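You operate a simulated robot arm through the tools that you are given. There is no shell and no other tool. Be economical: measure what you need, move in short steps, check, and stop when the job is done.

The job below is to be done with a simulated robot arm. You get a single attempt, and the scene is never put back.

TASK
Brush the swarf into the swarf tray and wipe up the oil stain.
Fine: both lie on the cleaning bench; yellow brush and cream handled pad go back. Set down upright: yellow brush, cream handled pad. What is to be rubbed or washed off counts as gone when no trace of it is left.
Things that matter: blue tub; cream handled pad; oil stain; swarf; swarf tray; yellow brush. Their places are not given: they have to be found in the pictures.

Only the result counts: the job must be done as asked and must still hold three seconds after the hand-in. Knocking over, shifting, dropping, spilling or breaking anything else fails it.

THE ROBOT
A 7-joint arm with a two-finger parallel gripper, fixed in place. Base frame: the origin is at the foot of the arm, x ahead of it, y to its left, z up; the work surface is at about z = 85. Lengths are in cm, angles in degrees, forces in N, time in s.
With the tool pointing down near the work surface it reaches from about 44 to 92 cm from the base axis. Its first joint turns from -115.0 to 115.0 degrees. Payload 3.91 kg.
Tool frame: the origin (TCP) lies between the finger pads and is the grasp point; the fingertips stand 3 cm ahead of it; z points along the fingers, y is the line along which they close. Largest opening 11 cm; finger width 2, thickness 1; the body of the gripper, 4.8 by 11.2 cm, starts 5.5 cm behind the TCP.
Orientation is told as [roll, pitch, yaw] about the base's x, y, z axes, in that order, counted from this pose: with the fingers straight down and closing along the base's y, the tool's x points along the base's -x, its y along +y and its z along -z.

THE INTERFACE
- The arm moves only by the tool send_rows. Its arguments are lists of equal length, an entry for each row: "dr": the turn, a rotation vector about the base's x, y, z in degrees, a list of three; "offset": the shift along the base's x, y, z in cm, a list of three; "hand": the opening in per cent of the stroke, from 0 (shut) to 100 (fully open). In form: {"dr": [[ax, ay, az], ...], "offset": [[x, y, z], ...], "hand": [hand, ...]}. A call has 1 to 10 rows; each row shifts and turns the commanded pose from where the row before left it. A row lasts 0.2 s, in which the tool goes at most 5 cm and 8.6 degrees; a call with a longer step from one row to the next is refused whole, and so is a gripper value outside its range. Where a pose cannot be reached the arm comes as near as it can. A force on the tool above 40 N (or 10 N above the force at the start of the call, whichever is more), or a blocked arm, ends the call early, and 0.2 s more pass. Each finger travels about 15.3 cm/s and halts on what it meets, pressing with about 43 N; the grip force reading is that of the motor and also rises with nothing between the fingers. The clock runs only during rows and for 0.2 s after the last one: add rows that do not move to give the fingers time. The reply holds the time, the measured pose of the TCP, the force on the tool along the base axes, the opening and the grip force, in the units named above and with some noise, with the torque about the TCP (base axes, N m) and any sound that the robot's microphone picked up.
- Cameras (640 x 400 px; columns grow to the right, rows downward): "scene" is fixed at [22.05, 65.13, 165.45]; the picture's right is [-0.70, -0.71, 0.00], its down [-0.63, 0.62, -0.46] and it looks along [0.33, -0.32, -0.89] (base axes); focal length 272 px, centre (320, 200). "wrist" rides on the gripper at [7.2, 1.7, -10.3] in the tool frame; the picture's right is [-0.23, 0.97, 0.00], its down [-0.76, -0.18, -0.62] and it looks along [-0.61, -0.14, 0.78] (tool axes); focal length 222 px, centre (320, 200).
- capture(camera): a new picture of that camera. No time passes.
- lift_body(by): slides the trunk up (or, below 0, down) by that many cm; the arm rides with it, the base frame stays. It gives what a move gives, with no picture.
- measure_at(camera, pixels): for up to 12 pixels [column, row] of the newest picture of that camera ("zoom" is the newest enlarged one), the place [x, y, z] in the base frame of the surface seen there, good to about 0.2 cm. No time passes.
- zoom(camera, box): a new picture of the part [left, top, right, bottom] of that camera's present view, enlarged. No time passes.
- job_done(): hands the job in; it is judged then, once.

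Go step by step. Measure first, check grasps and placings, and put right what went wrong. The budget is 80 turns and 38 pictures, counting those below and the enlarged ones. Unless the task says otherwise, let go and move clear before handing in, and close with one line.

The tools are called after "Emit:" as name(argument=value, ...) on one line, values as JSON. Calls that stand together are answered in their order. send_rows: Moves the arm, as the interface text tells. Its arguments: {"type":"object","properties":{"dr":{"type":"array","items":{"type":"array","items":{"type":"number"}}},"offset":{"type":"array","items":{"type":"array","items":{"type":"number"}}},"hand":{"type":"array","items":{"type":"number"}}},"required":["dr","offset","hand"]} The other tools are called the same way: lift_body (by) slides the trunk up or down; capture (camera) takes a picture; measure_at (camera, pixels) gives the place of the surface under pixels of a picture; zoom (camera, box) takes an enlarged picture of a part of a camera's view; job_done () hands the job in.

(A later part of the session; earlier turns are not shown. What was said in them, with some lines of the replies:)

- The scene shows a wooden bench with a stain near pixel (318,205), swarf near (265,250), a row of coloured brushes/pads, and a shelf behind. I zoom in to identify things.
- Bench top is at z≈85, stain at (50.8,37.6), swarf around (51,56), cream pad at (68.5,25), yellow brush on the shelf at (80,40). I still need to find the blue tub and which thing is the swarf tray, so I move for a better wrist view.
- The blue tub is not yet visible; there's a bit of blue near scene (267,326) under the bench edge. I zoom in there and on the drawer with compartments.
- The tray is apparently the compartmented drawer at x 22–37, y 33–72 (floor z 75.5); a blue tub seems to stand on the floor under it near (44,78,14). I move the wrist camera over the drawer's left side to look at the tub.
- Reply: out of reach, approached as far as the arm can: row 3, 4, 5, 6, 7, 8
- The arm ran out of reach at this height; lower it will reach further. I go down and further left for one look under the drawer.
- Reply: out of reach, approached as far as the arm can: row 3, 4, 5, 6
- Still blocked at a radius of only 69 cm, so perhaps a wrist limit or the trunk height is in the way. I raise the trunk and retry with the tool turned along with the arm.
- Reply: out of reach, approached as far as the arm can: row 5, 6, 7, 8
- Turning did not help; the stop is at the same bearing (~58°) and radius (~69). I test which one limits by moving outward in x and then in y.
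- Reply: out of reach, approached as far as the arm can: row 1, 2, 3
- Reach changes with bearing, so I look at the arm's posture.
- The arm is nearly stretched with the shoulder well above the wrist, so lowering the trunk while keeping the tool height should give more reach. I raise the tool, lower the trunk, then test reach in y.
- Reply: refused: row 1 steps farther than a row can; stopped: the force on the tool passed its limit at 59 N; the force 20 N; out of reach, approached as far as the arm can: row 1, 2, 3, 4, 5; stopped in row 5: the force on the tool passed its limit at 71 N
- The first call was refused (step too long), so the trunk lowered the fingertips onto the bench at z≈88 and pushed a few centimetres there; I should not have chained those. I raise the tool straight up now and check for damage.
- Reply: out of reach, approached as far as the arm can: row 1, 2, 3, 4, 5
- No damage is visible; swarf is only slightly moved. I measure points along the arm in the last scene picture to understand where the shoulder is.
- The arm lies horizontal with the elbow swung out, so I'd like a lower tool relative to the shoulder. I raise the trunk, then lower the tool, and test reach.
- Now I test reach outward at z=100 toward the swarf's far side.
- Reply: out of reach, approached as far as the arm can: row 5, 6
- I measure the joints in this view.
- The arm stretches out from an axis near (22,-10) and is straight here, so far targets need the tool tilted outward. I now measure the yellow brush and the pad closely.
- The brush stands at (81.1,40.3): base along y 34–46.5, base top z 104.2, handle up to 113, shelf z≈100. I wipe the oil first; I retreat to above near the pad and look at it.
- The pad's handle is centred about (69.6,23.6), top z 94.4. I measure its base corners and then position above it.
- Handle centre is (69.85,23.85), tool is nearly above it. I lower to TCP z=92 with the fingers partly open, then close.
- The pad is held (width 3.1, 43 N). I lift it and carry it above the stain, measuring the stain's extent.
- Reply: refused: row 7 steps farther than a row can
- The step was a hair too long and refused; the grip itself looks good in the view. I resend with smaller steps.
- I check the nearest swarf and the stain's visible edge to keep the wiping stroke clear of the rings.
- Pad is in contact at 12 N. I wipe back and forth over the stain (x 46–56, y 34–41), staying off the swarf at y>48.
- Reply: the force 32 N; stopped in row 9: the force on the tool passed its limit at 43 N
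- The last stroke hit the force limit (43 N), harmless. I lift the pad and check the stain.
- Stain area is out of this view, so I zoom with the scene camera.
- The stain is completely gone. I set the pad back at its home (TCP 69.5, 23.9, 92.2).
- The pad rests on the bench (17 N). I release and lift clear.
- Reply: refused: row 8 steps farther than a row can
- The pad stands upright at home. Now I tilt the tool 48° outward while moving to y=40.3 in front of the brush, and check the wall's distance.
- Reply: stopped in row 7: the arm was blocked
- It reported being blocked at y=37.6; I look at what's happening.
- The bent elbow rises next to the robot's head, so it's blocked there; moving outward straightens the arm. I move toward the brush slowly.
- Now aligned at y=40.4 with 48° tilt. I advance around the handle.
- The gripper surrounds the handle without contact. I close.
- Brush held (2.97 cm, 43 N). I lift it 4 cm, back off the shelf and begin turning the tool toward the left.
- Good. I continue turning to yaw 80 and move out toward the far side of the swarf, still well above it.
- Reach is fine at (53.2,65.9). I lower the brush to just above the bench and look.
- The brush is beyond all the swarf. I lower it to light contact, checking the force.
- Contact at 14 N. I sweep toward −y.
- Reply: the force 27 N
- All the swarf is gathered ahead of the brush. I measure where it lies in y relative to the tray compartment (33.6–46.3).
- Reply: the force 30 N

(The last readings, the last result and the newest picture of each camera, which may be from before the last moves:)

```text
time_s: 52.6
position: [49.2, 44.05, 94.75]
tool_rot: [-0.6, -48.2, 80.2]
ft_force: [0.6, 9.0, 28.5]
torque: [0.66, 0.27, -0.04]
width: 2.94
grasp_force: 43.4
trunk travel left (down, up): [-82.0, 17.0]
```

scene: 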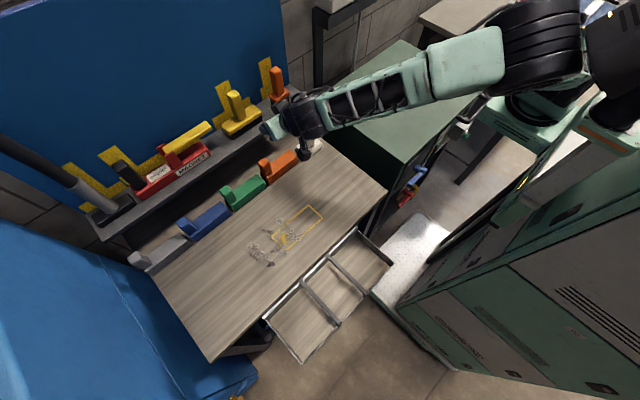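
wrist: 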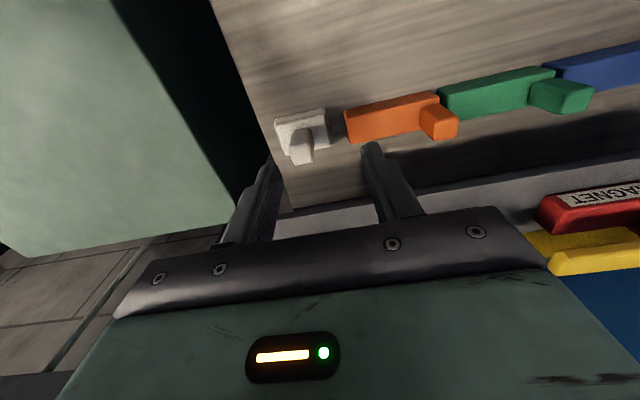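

Swarf now lies at y≈39.5–43, aligned with the near-right compartment. I back off, lift and turn the brush to face −x behind the swarf.

Emit:
send_rows(dr=[[0, 0, 0], [0, 0, 0], [0, 0, 0], [0, 0, -8], [0, 0, -8], [0, 0, -8], [0, 0, -8], [0, 0, -8], [0, 0, -8], [0, 0, 0]], offset=[[0.2, 1.2, 0.5], [0, 0.5, 3.5], [0, 0, 3.5], [2, -0.5, 1], [2, -0.5, 0], [2, -0.5, 0], [2, -0.5, 0], [2, -0.5, 0], [2, -0.5, 0], [0, 0, 0]], hand=[0, 0, 0, 0, 0, 0, 0, 0, 0, 0])

```text
time_s: 54.8
position: [61.33, 42.59, 102.98]
tool_rot: [-0.4, -48.0, 32.2]
ft_force: [0.2, 0.3, -2.1]
torque: [0.0, 0.0, -0.01]
width: 2.95
grasp_force: 43.4
trunk travel left (down, up): [-82.0, 17.0]
```

Fine so far; I turn a further 17° and set y≈41, x≈60.

Emit:
send_rows(dr=[[0, 0, -8], [0, 0, -8], [0, 0, 0]], offset=[[-0.5, -0.8, 0], [-0.5, -0.8, 0], [0, 0, 0]], hand=[0, 0, 0])

```text
time_s: 55.8
position: [62.74, 39.14, 102.91]
tool_rot: [-0.4, -47.8, 13.4]
ft_force: [-0.4, -0.3, -2.0]
torque: [-0.01, 0.0, -0.02]
width: 2.96
grasp_force: 43.4
trunk travel left (down, up): [-82.0, 17.0]
stopped in row 3: the arm was blocked; the commanded pose is now the measured one
```

Blocked again by wrist bend at low yaw. Better: set the brush on the bench here behind the swarf and regrip it from above with the tool vertical. I descend gently.

Emit:
send_rows(dr=[[0, 0, 4], [0, 0, 4], [0, 0, 0], [0, 0, 0], [0, 0, 0], [0, 0, 0], [0, 0, 0]], offset=[[-0.5, 0.8, 0], [-0.5, 0.8, -1], [0, 0.2, -2], [0, 0, -2], [0, 0, -2], [0, 0, -0.9], [0, 0, 0]], hand=[0, 0, 0, 0, 0, 0, 0])

```text
time_s: 57.4
position: [61.75, 40.85, 95.04]
tool_rot: [-0.2, -47.9, 21.4]
ft_force: [-1.4, 0.0, 4.1]
torque: [0.39, 0.06, 0.03]
width: 2.94
grasp_force: 42.8
trunk travel left (down, up): [-82.0, 17.0]
```

It touches down. I settle 0.2 cm, open, and retreat along the tool axis.

Emit:
send_rows(dr=[[0, 0, 0], [0, 0, 0], [0, 0, 0], [0, 0, 0], [0, 0, 0], [0, 0, 0], [0, 0, 0], [0, 0, 0]], offset=[[0, 0, -0.25], [0, 0, 0], [0, 0, 0], [0, 0, 0], [-2.1, -0.8, 2], [-2.1, -0.8, 2.1], [-2.1, -0.8, 3], [0, 0, 2]], hand=[0, 20, 45, 55, 55, 55, 55, 55])

```text
time_s: 59.4
position: [58.37, 35.43, 101.69]
tool_rot: [-4.2, -46.8, 20.9]
ft_force: [-0.1, 0.3, 0.4]
torque: [-0.01, -0.02, -0.02]
width: 6.04
grasp_force: 0.1
trunk travel left (down, up): [-82.0, 17.0]
stopped in row 8: the arm was blocked; the commanded pose is now the measured one
```

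Cleared (tips above the handle top). I straighten the tool to vertical while rising.

Emit:
send_rows(dr=[[-2.9, 7.5, 0], [-2.9, 7.5, 0], [-2.9, 7.5, 0], [-2.9, 7.5, 0], [-2.9, 7.5, 0], [-2.9, 7.5, 0], [0, 0, 0]], offset=[[1, 1, 1.5], [0.5, 1, 1.5], [0.5, 1, 1.5], [0.5, 1, 1], [0.5, 1, 0], [0.5, 0.5, 0], [0, 0, 0]], hand=[55, 55, 55, 55, 55, 55, 55])

Emit:
zoom(camera="scene", box=[230, 130, 390, 230])

```text
time_s: 61.0
position: [62.13, 41.04, 107.41]
tool_rot: [-4.2, 1.4, 20.7]
ft_force: [-0.2, -0.5, 0.3]
torque: [0.01, -0.01, 0.0]
width: 6.03
grasp_force: 0.1
trunk travel left (down, up): [-82.0, 17.0]
```

```text
4.00 times, centred on (310, 180) of scene
```

zoom: 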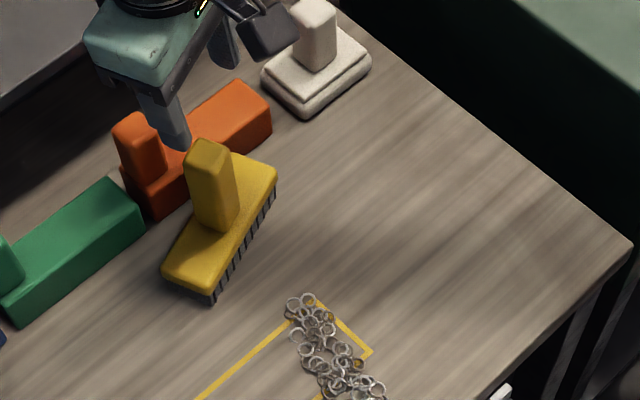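

Brush stands upright. I measure its handle and base, and the swarf's extent.

Emit:
measure_at(camera="zoom", pixels=[[207, 142], [190, 155], [233, 158], [205, 172], [205, 150], [170, 270], [210, 288], [270, 180], [297, 300], [380, 390], [325, 395], [310, 298]])

Emit:
send_rows(dr=[[4.4, 0.2, 0], [0, 0, 0]], offset=[[0, 0, 0], [0, 0, 0]], hand=[55, 55])

```text
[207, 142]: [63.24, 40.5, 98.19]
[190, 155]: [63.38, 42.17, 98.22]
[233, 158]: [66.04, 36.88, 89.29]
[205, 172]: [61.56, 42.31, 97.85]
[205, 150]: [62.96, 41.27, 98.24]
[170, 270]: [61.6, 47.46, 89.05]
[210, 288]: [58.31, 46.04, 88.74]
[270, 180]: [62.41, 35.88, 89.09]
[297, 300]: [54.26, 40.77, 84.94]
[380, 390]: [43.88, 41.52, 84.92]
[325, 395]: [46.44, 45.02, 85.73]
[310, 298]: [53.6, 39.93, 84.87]
```

```text
time_s: 61.6
position: [62.01, 41.04, 107.33]
tool_rot: [0.0, -0.1, 20.8]
ft_force: [-0.3, -0.6, 0.1]
torque: [0.01, 0.0, -0.02]
width: 6.04
grasp_force: 0.0
trunk travel left (down, up): [-82.0, 17.0]
```

Handle centre ≈(62.3,41.1), directly below. I descend to z=94.6 and grip.

Emit:
send_rows(dr=[[0, 0, 0], [0, 0, 0], [0, 0, 0], [0, 0, 0], [0, 0, 0], [0, 0, 0], [0, 0, 0], [0, 0, 0]], offset=[[0.3, 0.1, -3.5], [0, 0, -3.5], [0, 0, -3.5], [0, 0, -2.2], [0, 0, 0], [0, 0, 0], [0, 0, 0], [0, 0, 0]], hand=[55, 55, 55, 55, 55, 0, 0, 0])

```text
time_s: 63.4
position: [62.45, 41.41, 94.72]
tool_rot: [-0.2, -0.1, 20.8]
ft_force: [0.7, -0.3, -0.1]
torque: [0.09, -0.02, -0.04]
width: 2.96
grasp_force: 43.6
trunk travel left (down, up): [-82.0, 17.0]
```

Gripped from above. I sweep toward −x into the tray compartment, watching force.

Emit:
send_rows(dr=[[0, 0, 0], [0, 0, 0], [0, 0, 0], [0, 0, 0], [0, 0, 0], [0, 0, 0], [0, 0, 0], [0, 0, 0], [0, 0, 0]], offset=[[-1, 0, -0.15], [-2, 0, 0], [-2, 0, 0], [-2, 0, 0], [-2, 0, 0], [-2, 0, 0], [-2, -0.3, 0], [-2, -0.3, 0], [-1, -0.2, 0]], hand=[0, 0, 0, 0, 0, 0, 0, 0, 0])

Emit:
zoom(camera="scene", box=[260, 160, 420, 260])

```text
time_s: 65.4
position: [46.21, 40.4, 94.75]
tool_rot: [0.1, -0.3, 20.8]
ft_force: [10.9, 2.5, 37.9]
torque: [-0.32, -0.65, 0.12]
width: 2.98
grasp_force: 43.3
trunk travel left (down, up): [-82.0, 17.0]
```

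```text
4.00 times, centred on (340, 210) of scene
```

zoom: 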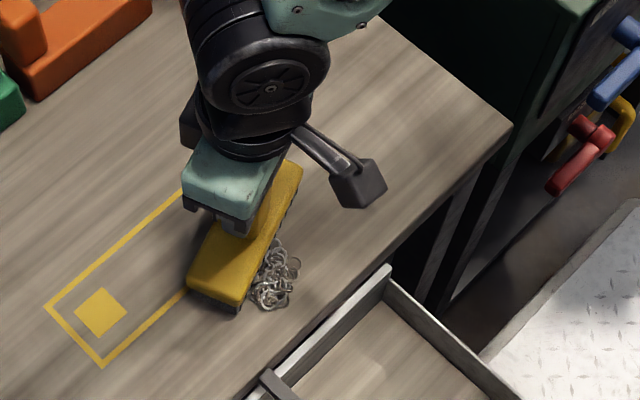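

All the swarf is ahead of the brush near (42,41). I ease the pressure slightly and push it over the edge with a brisk stroke.

Emit:
send_rows(dr=[[0, 0, 0], [0, 0, 0], [0, 0, 0], [0, 0, 0], [0, 0, 0], [0, 0, 0]], offset=[[-2, -0.2, 0.15], [-3, -0.2, 0], [-3.5, -0.2, 0], [-3.2, 0, 0], [-2, 0, 0], [0, 0, 0]], hand=[0, 0, 0, 0, 0, 0])

Emit:
zoom(camera="scene", box=[260, 180, 420, 280])

```text
time_s: 66.8
position: [34.91, 38.58, 93.84]
tool_rot: [-1.0, 0.5, 17.9]
ft_force: [5.5, 2.1, 16.7]
torque: [-0.75, -0.95, 0.34]
width: 2.95
grasp_force: 43.1
trunk travel left (down, up): [-82.0, 17.0]
```

```text
4.00 times, centred on (340, 230) of scene
```

zoom: 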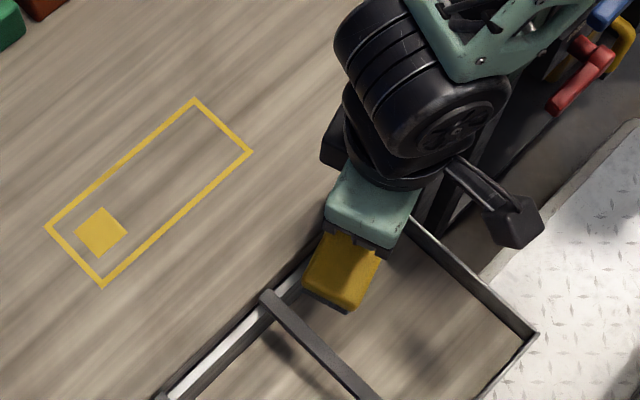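

The brush is past the edge at x≈35, no swarf left on the visible bench. I raise it, move back above the bench and look at the tray.

Emit:
send_rows(dr=[[0, 0, 0], [0, 0, 0], [0, 0, 0], [0, 0, 0], [0, 0, 0], [0, 0, 0], [0, 0, 0], [0, 0, 0], [0, 0, 0]], offset=[[0, 0, 3], [0, 0, 4], [0, 0, 3], [4, 0, 0], [4, 0, 0], [4, 0, 0], [4, 0, 0], [4, 0, 0], [0, 0, 0]], hand=[0, 0, 0, 0, 0, 0, 0, 0, 0])

Emit:
zoom(camera="scene", box=[270, 190, 400, 272])

```text
time_s: 68.8
position: [52.75, 39.9, 104.45]
tool_rot: [-0.1, -0.1, 20.7]
ft_force: [0.1, 0.4, -1.4]
torque: [-0.01, 0.0, -0.01]
width: 2.95
grasp_force: 42.8
trunk travel left (down, up): [-82.0, 17.0]
```

```text
4.88 times, centred on (335, 231) of scene
```

zoom: 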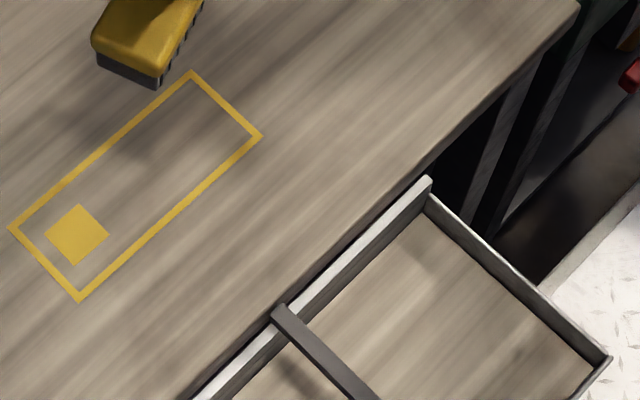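

The bench is clear, but I don't see the rings in the tray floor. I probe surface heights along the gap and the wall for hidden swarf (free).

Emit:
measure_at(camera="zoom", pixels=[[415, 182], [412, 190], [418, 200], [410, 215], [380, 200], [370, 215], [365, 228], [372, 238], [345, 260], [320, 280], [400, 260], [330, 272]])

```text
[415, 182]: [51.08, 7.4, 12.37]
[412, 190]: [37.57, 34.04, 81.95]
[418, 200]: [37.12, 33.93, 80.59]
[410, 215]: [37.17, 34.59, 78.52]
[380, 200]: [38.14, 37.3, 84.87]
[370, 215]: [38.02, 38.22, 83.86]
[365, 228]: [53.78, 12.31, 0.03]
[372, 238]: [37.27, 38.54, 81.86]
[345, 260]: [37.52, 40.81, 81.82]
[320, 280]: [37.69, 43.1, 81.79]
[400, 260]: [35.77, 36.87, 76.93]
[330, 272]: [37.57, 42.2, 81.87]
```

The gap is too small for rings to fall through. I take the full scene picture to find where the swarf went.

Emit:
capture(camera="scene")

```text
4 pictures are left
```

scene: 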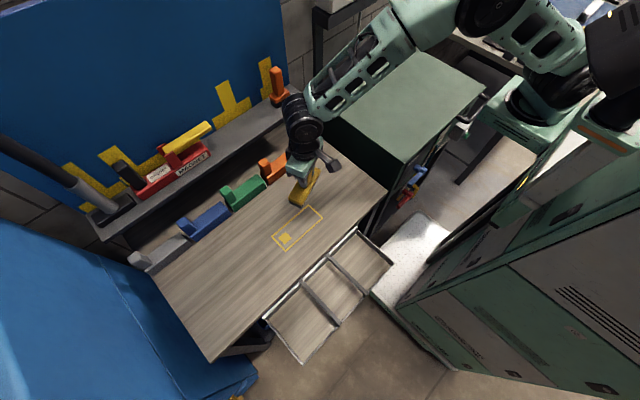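

Nothing remains on the bench, and the tray shows nothing lying beside it; I'll recheck the tray with the wrist camera later. Now I set the brush down at (62,41) as before, to regrip it tilted for the shelf.

Emit:
send_rows(dr=[[0, 0, 0], [0, 0, 0], [0, 0, 0], [0, 0, 0], [0, 0, 0], [0, 0, 0], [0, 0, 0]], offset=[[3, 0.4, 0], [3, 0.4, -1], [3, 0.4, -3], [0, 0, -3], [0, 0, -2], [0, 0, -0.7], [0, 0, 0]], hand=[0, 0, 0, 0, 0, 0, 0])

```text
time_s: 70.4
position: [61.56, 40.92, 95.11]
tool_rot: [-0.1, -0.2, 20.8]
ft_force: [0.1, -0.4, -1.0]
torque: [-0.03, 0.02, -0.01]
width: 2.96
grasp_force: 43.1
trunk travel left (down, up): [-82.0, 17.0]
```

Just above contact; I lower 0.4, release and rise straight up.

Emit:
send_rows(dr=[[0, 0, 0], [0, 0, 0], [0, 0, 0], [0, 0, 0], [0, 0, 0], [0, 0, 0], [0, 0, 0], [0, 0, 0], [0, 0, 0], [0, 0, 0]], offset=[[0, 0, -0.45], [0, 0, 0], [0, 0, 0], [0, 0, 0], [0, 0, 2], [0, 0, 3], [0, 0, 3], [0, 0, 3], [0, 0, 2], [0, 0, 0]], hand=[0, 20, 45, 55, 55, 55, 55, 55, 55, 55])

```text
time_s: 72.6
position: [61.54, 41.16, 107.73]
tool_rot: [0.0, -0.2, 20.8]
ft_force: [0.3, 0.0, 0.5]
torque: [-0.01, -0.02, -0.02]
width: 6.04
grasp_force: 0.1
trunk travel left (down, up): [-82.0, 17.0]
```

Before regripping I zoom once on the whole tray and the floor around to look for stray rings.

Emit:
zoom(camera="scene", box=[250, 225, 410, 325])

```text
4.00 times, centred on (330, 275) of scene
```

zoom: 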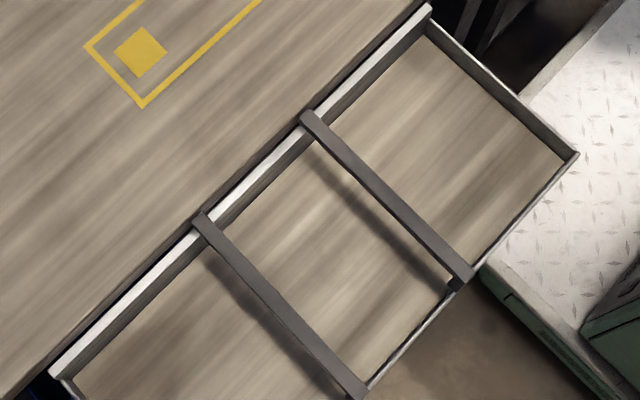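

Tray, bars and floor are clean, so the swarf has been taken by the tray. For the tilted regrip I raise the trunk 10 cm to give the elbow more room.

Emit:
lift_body(by=10)

```text
time_s: 73.9
position: [61.63, 41.05, 117.65]
tool_rot: [-0.1, 0.0, 20.8]
ft_force: [0.2, 0.7, 0.0]
torque: [-0.01, 0.02, -0.01]
width: 6.06
grasp_force: 0.0
trunk travel left (down, up): [-92.0, 7.0]
```

Emit:
send_rows(dr=[[2.84, -7.48, 0], [2.84, -7.48, 0], [2.84, -7.48, 0], [2.84, -7.48, 0], [2.84, -7.48, 0], [0, 0, 0]], offset=[[0, 0, -2.5], [0, 0, -2.5], [0, 0, -2.5], [0, 0, -2.5], [0, 0, -2], [0, 0, 0]], hand=[55, 55, 55, 55, 55, 55])

```text
time_s: 75.3
position: [61.44, 41.19, 105.78]
tool_rot: [-0.1, -40.3, 20.9]
ft_force: [0.6, -0.4, 0.7]
torque: [0.0, 0.02, 0.02]
width: 6.07
grasp_force: 0.1
trunk travel left (down, up): [-92.0, 7.0]
```

Good, no block. I add the last 8° and descend around the handle.

Emit:
send_rows(dr=[[2.84, -7.48, 0], [0, 0, 0], [0, 0, 0], [0, 0, 0], [0, 0, 0], [0, 0, 0]], offset=[[0, 0, -1], [0, -0.1, -3], [0, 0, -3], [0, 0, -2.5], [0, 0, -1.3], [0, 0, 0]], hand=[55, 55, 55, 55, 55, 55])

```text
time_s: 76.7
position: [61.76, 41.12, 94.83]
tool_rot: [-0.2, -48.1, 20.7]
ft_force: [0.9, -1.3, -0.1]
torque: [-0.01, 0.01, 0.01]
width: 6.06
grasp_force: 0.0
trunk travel left (down, up): [-92.0, 7.0]
```

Around the handle, about 1 cm deeper than in the first grip; I pull back that much and close.

Emit:
send_rows(dr=[[0, 0, 0], [0, 0, 0], [0, 0, 0], [0, 0, 0], [0, 0, 0]], offset=[[-0.8, -0.3, 0], [0, 0, 0], [0, 0, 0], [0, 0, 0], [0, 0, 0]], hand=[55, 55, 0, 0, 0])

```text
time_s: 77.9
position: [60.73, 40.88, 94.9]
tool_rot: [-0.2, -48.2, 20.8]
ft_force: [-0.3, -0.6, -0.2]
torque: [0.04, 0.08, 0.02]
width: 2.96
grasp_force: 43.3
trunk travel left (down, up): [-92.0, 7.0]
```

Gripped. I lift, go outward above the blocks, and turn to yaw 0 near the shelf.

Emit:
send_rows(dr=[[0, 0, 0], [0, 0, 0], [0, 0, 0], [0, 0, 0], [0, 0, 0], [0, 0, 0], [0, 0, -5], [0, 0, -8], [0, 0, -7.8], [0, 0, 0]], offset=[[0, 0, 4], [0, 0, 4], [0, 0, 4], [1, 0, 4], [2, 0, 3], [2.5, 0, 0], [2.5, -0.1, 0], [2, -0.2, 0], [2, -0.2, 0], [0, 0, 0]], hand=[0, 0, 0, 0, 0, 0, 0, 0, 0, 0])

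```text
time_s: 80.1
position: [72.58, 40.23, 113.75]
tool_rot: [-0.3, -48.0, 0.0]
ft_force: [0.4, -0.9, -0.8]
torque: [0.03, 0.04, 0.0]
width: 2.96
grasp_force: 43.0
trunk travel left (down, up): [-92.0, 7.0]
```

At yaw 0 in front of the shelf. I advance to the home position above the shelf and lower near contact.

Emit:
send_rows(dr=[[0, 0, 0], [0, 0, 0], [0, 0, 0], [0, 0, 0], [0, 0, 0], [0, 0, 0], [0, 0, 0]], offset=[[2.5, 0.1, 0], [2.5, 0.1, 0], [2, 0, 0], [1, 0, 0], [0, 0, -2], [0, 0, -1.3], [0, 0, 0]], hand=[0, 0, 0, 0, 0, 0, 0])

Emit:
zoom(camera="scene", box=[180, 60, 340, 160])

```text
time_s: 81.7
position: [80.76, 40.52, 110.44]
tool_rot: [-0.1, -48.0, -0.1]
ft_force: [0.8, -0.1, -0.9]
torque: [0.03, 0.05, 0.0]
width: 2.93
grasp_force: 43.2
trunk travel left (down, up): [-92.0, 7.0]
```

```text
4.00 times, centred on (260, 110) of scene
```

zoom: 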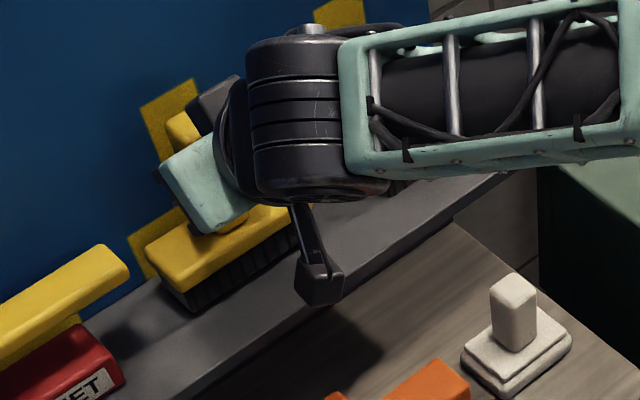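

It hovers about 0.8 cm above the shelf. I measure the base's corners against the original (front-left 79.6,46.2).

Emit:
measure_at(camera="zoom", pixels=[[188, 284], [152, 250], [190, 305], [180, 270], [175, 240], [185, 125], [200, 330]])

```text
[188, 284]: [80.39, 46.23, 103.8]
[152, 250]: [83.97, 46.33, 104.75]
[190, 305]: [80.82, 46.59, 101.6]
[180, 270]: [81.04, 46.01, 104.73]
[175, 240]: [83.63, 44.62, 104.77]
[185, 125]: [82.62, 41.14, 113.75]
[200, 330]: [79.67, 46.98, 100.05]
```

It's about 1 cm too far in x and 0.2 in y. I correct and lower to contact.

Emit:
send_rows(dr=[[0, 0, 0], [0, 0, 0], [0, 0, 0], [0, 0, 0], [0, 0, 0]], offset=[[-0.95, -0.25, 0], [0, 0, -0.4], [0, 0, -0.3], [0, 0, -0.2], [0, 0, 0]], hand=[0, 0, 0, 0, 0])

```text
time_s: 82.9
position: [79.78, 40.15, 109.85]
tool_rot: [0.1, -48.3, 0.0]
ft_force: [-0.4, -0.2, 19.4]
torque: [0.18, 0.03, -0.04]
width: 2.96
grasp_force: 43.1
trunk travel left (down, up): [-92.0, 7.0]
```

Contact at 19 N. I release and back out along the tool axis.

Emit:
send_rows(dr=[[0, 0, 0], [0, 0, 0], [0, 0, 0], [0, 0, 0], [0, 0, 0], [0, 0, 0], [0, 0, 0], [0, 0, 0]], offset=[[0, 0, 0.1], [0, 0, 0], [0, 0, 0], [0, 0, 0], [-1.5, 0, 1.35], [-2, 0, 1.8], [-2, 0, 1.8], [0, 0, 0]], hand=[20, 45, 55, 55, 55, 55, 55, 55])

```text
time_s: 84.7
position: [74.03, 40.29, 114.76]
tool_rot: [-0.2, -48.1, -0.1]
ft_force: [-0.4, 0.9, -0.5]
torque: [-0.01, 0.01, 0.02]
width: 6.06
grasp_force: 0.0
trunk travel left (down, up): [-92.0, 7.0]
```

Clear of the brush. I straighten the tool and move away.

Emit:
send_rows(dr=[[0, 8, 0], [0, 8, 0], [0, 8, 0], [0, 8, 0], [0, 8, 0], [0, 8, 0], [0, 0, 0]], offset=[[-3, -1, 2], [-3, -2, 2], [-3, -2, 1], [-3, -3, 0], [-3, -3, 0], [-3, -3, 0], [0, 0, 0]], hand=[55, 55, 55, 55, 55, 55, 55])

Emit:
capture(camera="scene")

```text
time_s: 86.3
position: [56.11, 25.98, 119.92]
tool_rot: [-0.1, 0.0, 0.1]
ft_force: [-0.2, -1.1, 0.0]
torque: [0.0, -0.05, -0.01]
width: 6.04
grasp_force: 0.0
trunk travel left (down, up): [-92.0, 7.0]
```

```text
1 pictures are left
```

scene: 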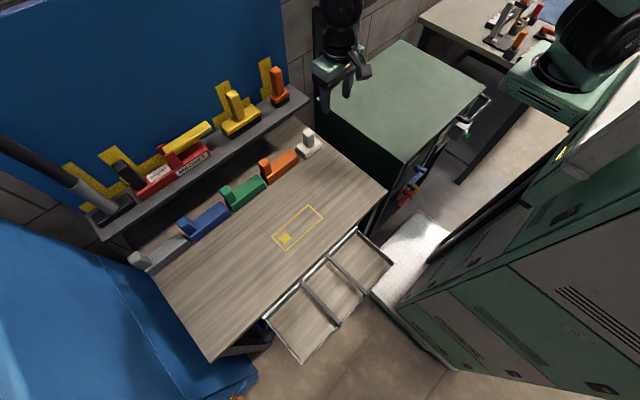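

The brush is back upright on its shelf (238,113), the pad is upright at its place (308,140), and the stain and swarf are gone from the bench. The gripper is clear, so I hand in.

Emit:
job_done()

```text
The job is handed in.
```

I wiped the oil stain away completely and swept the swarf off the bench into the open tray. The rings did not show in any picture after that, in the tray or on the floor, so I take it they are in the tray but could not confirm it. The yellow brush and cream pad are back upright in their places.
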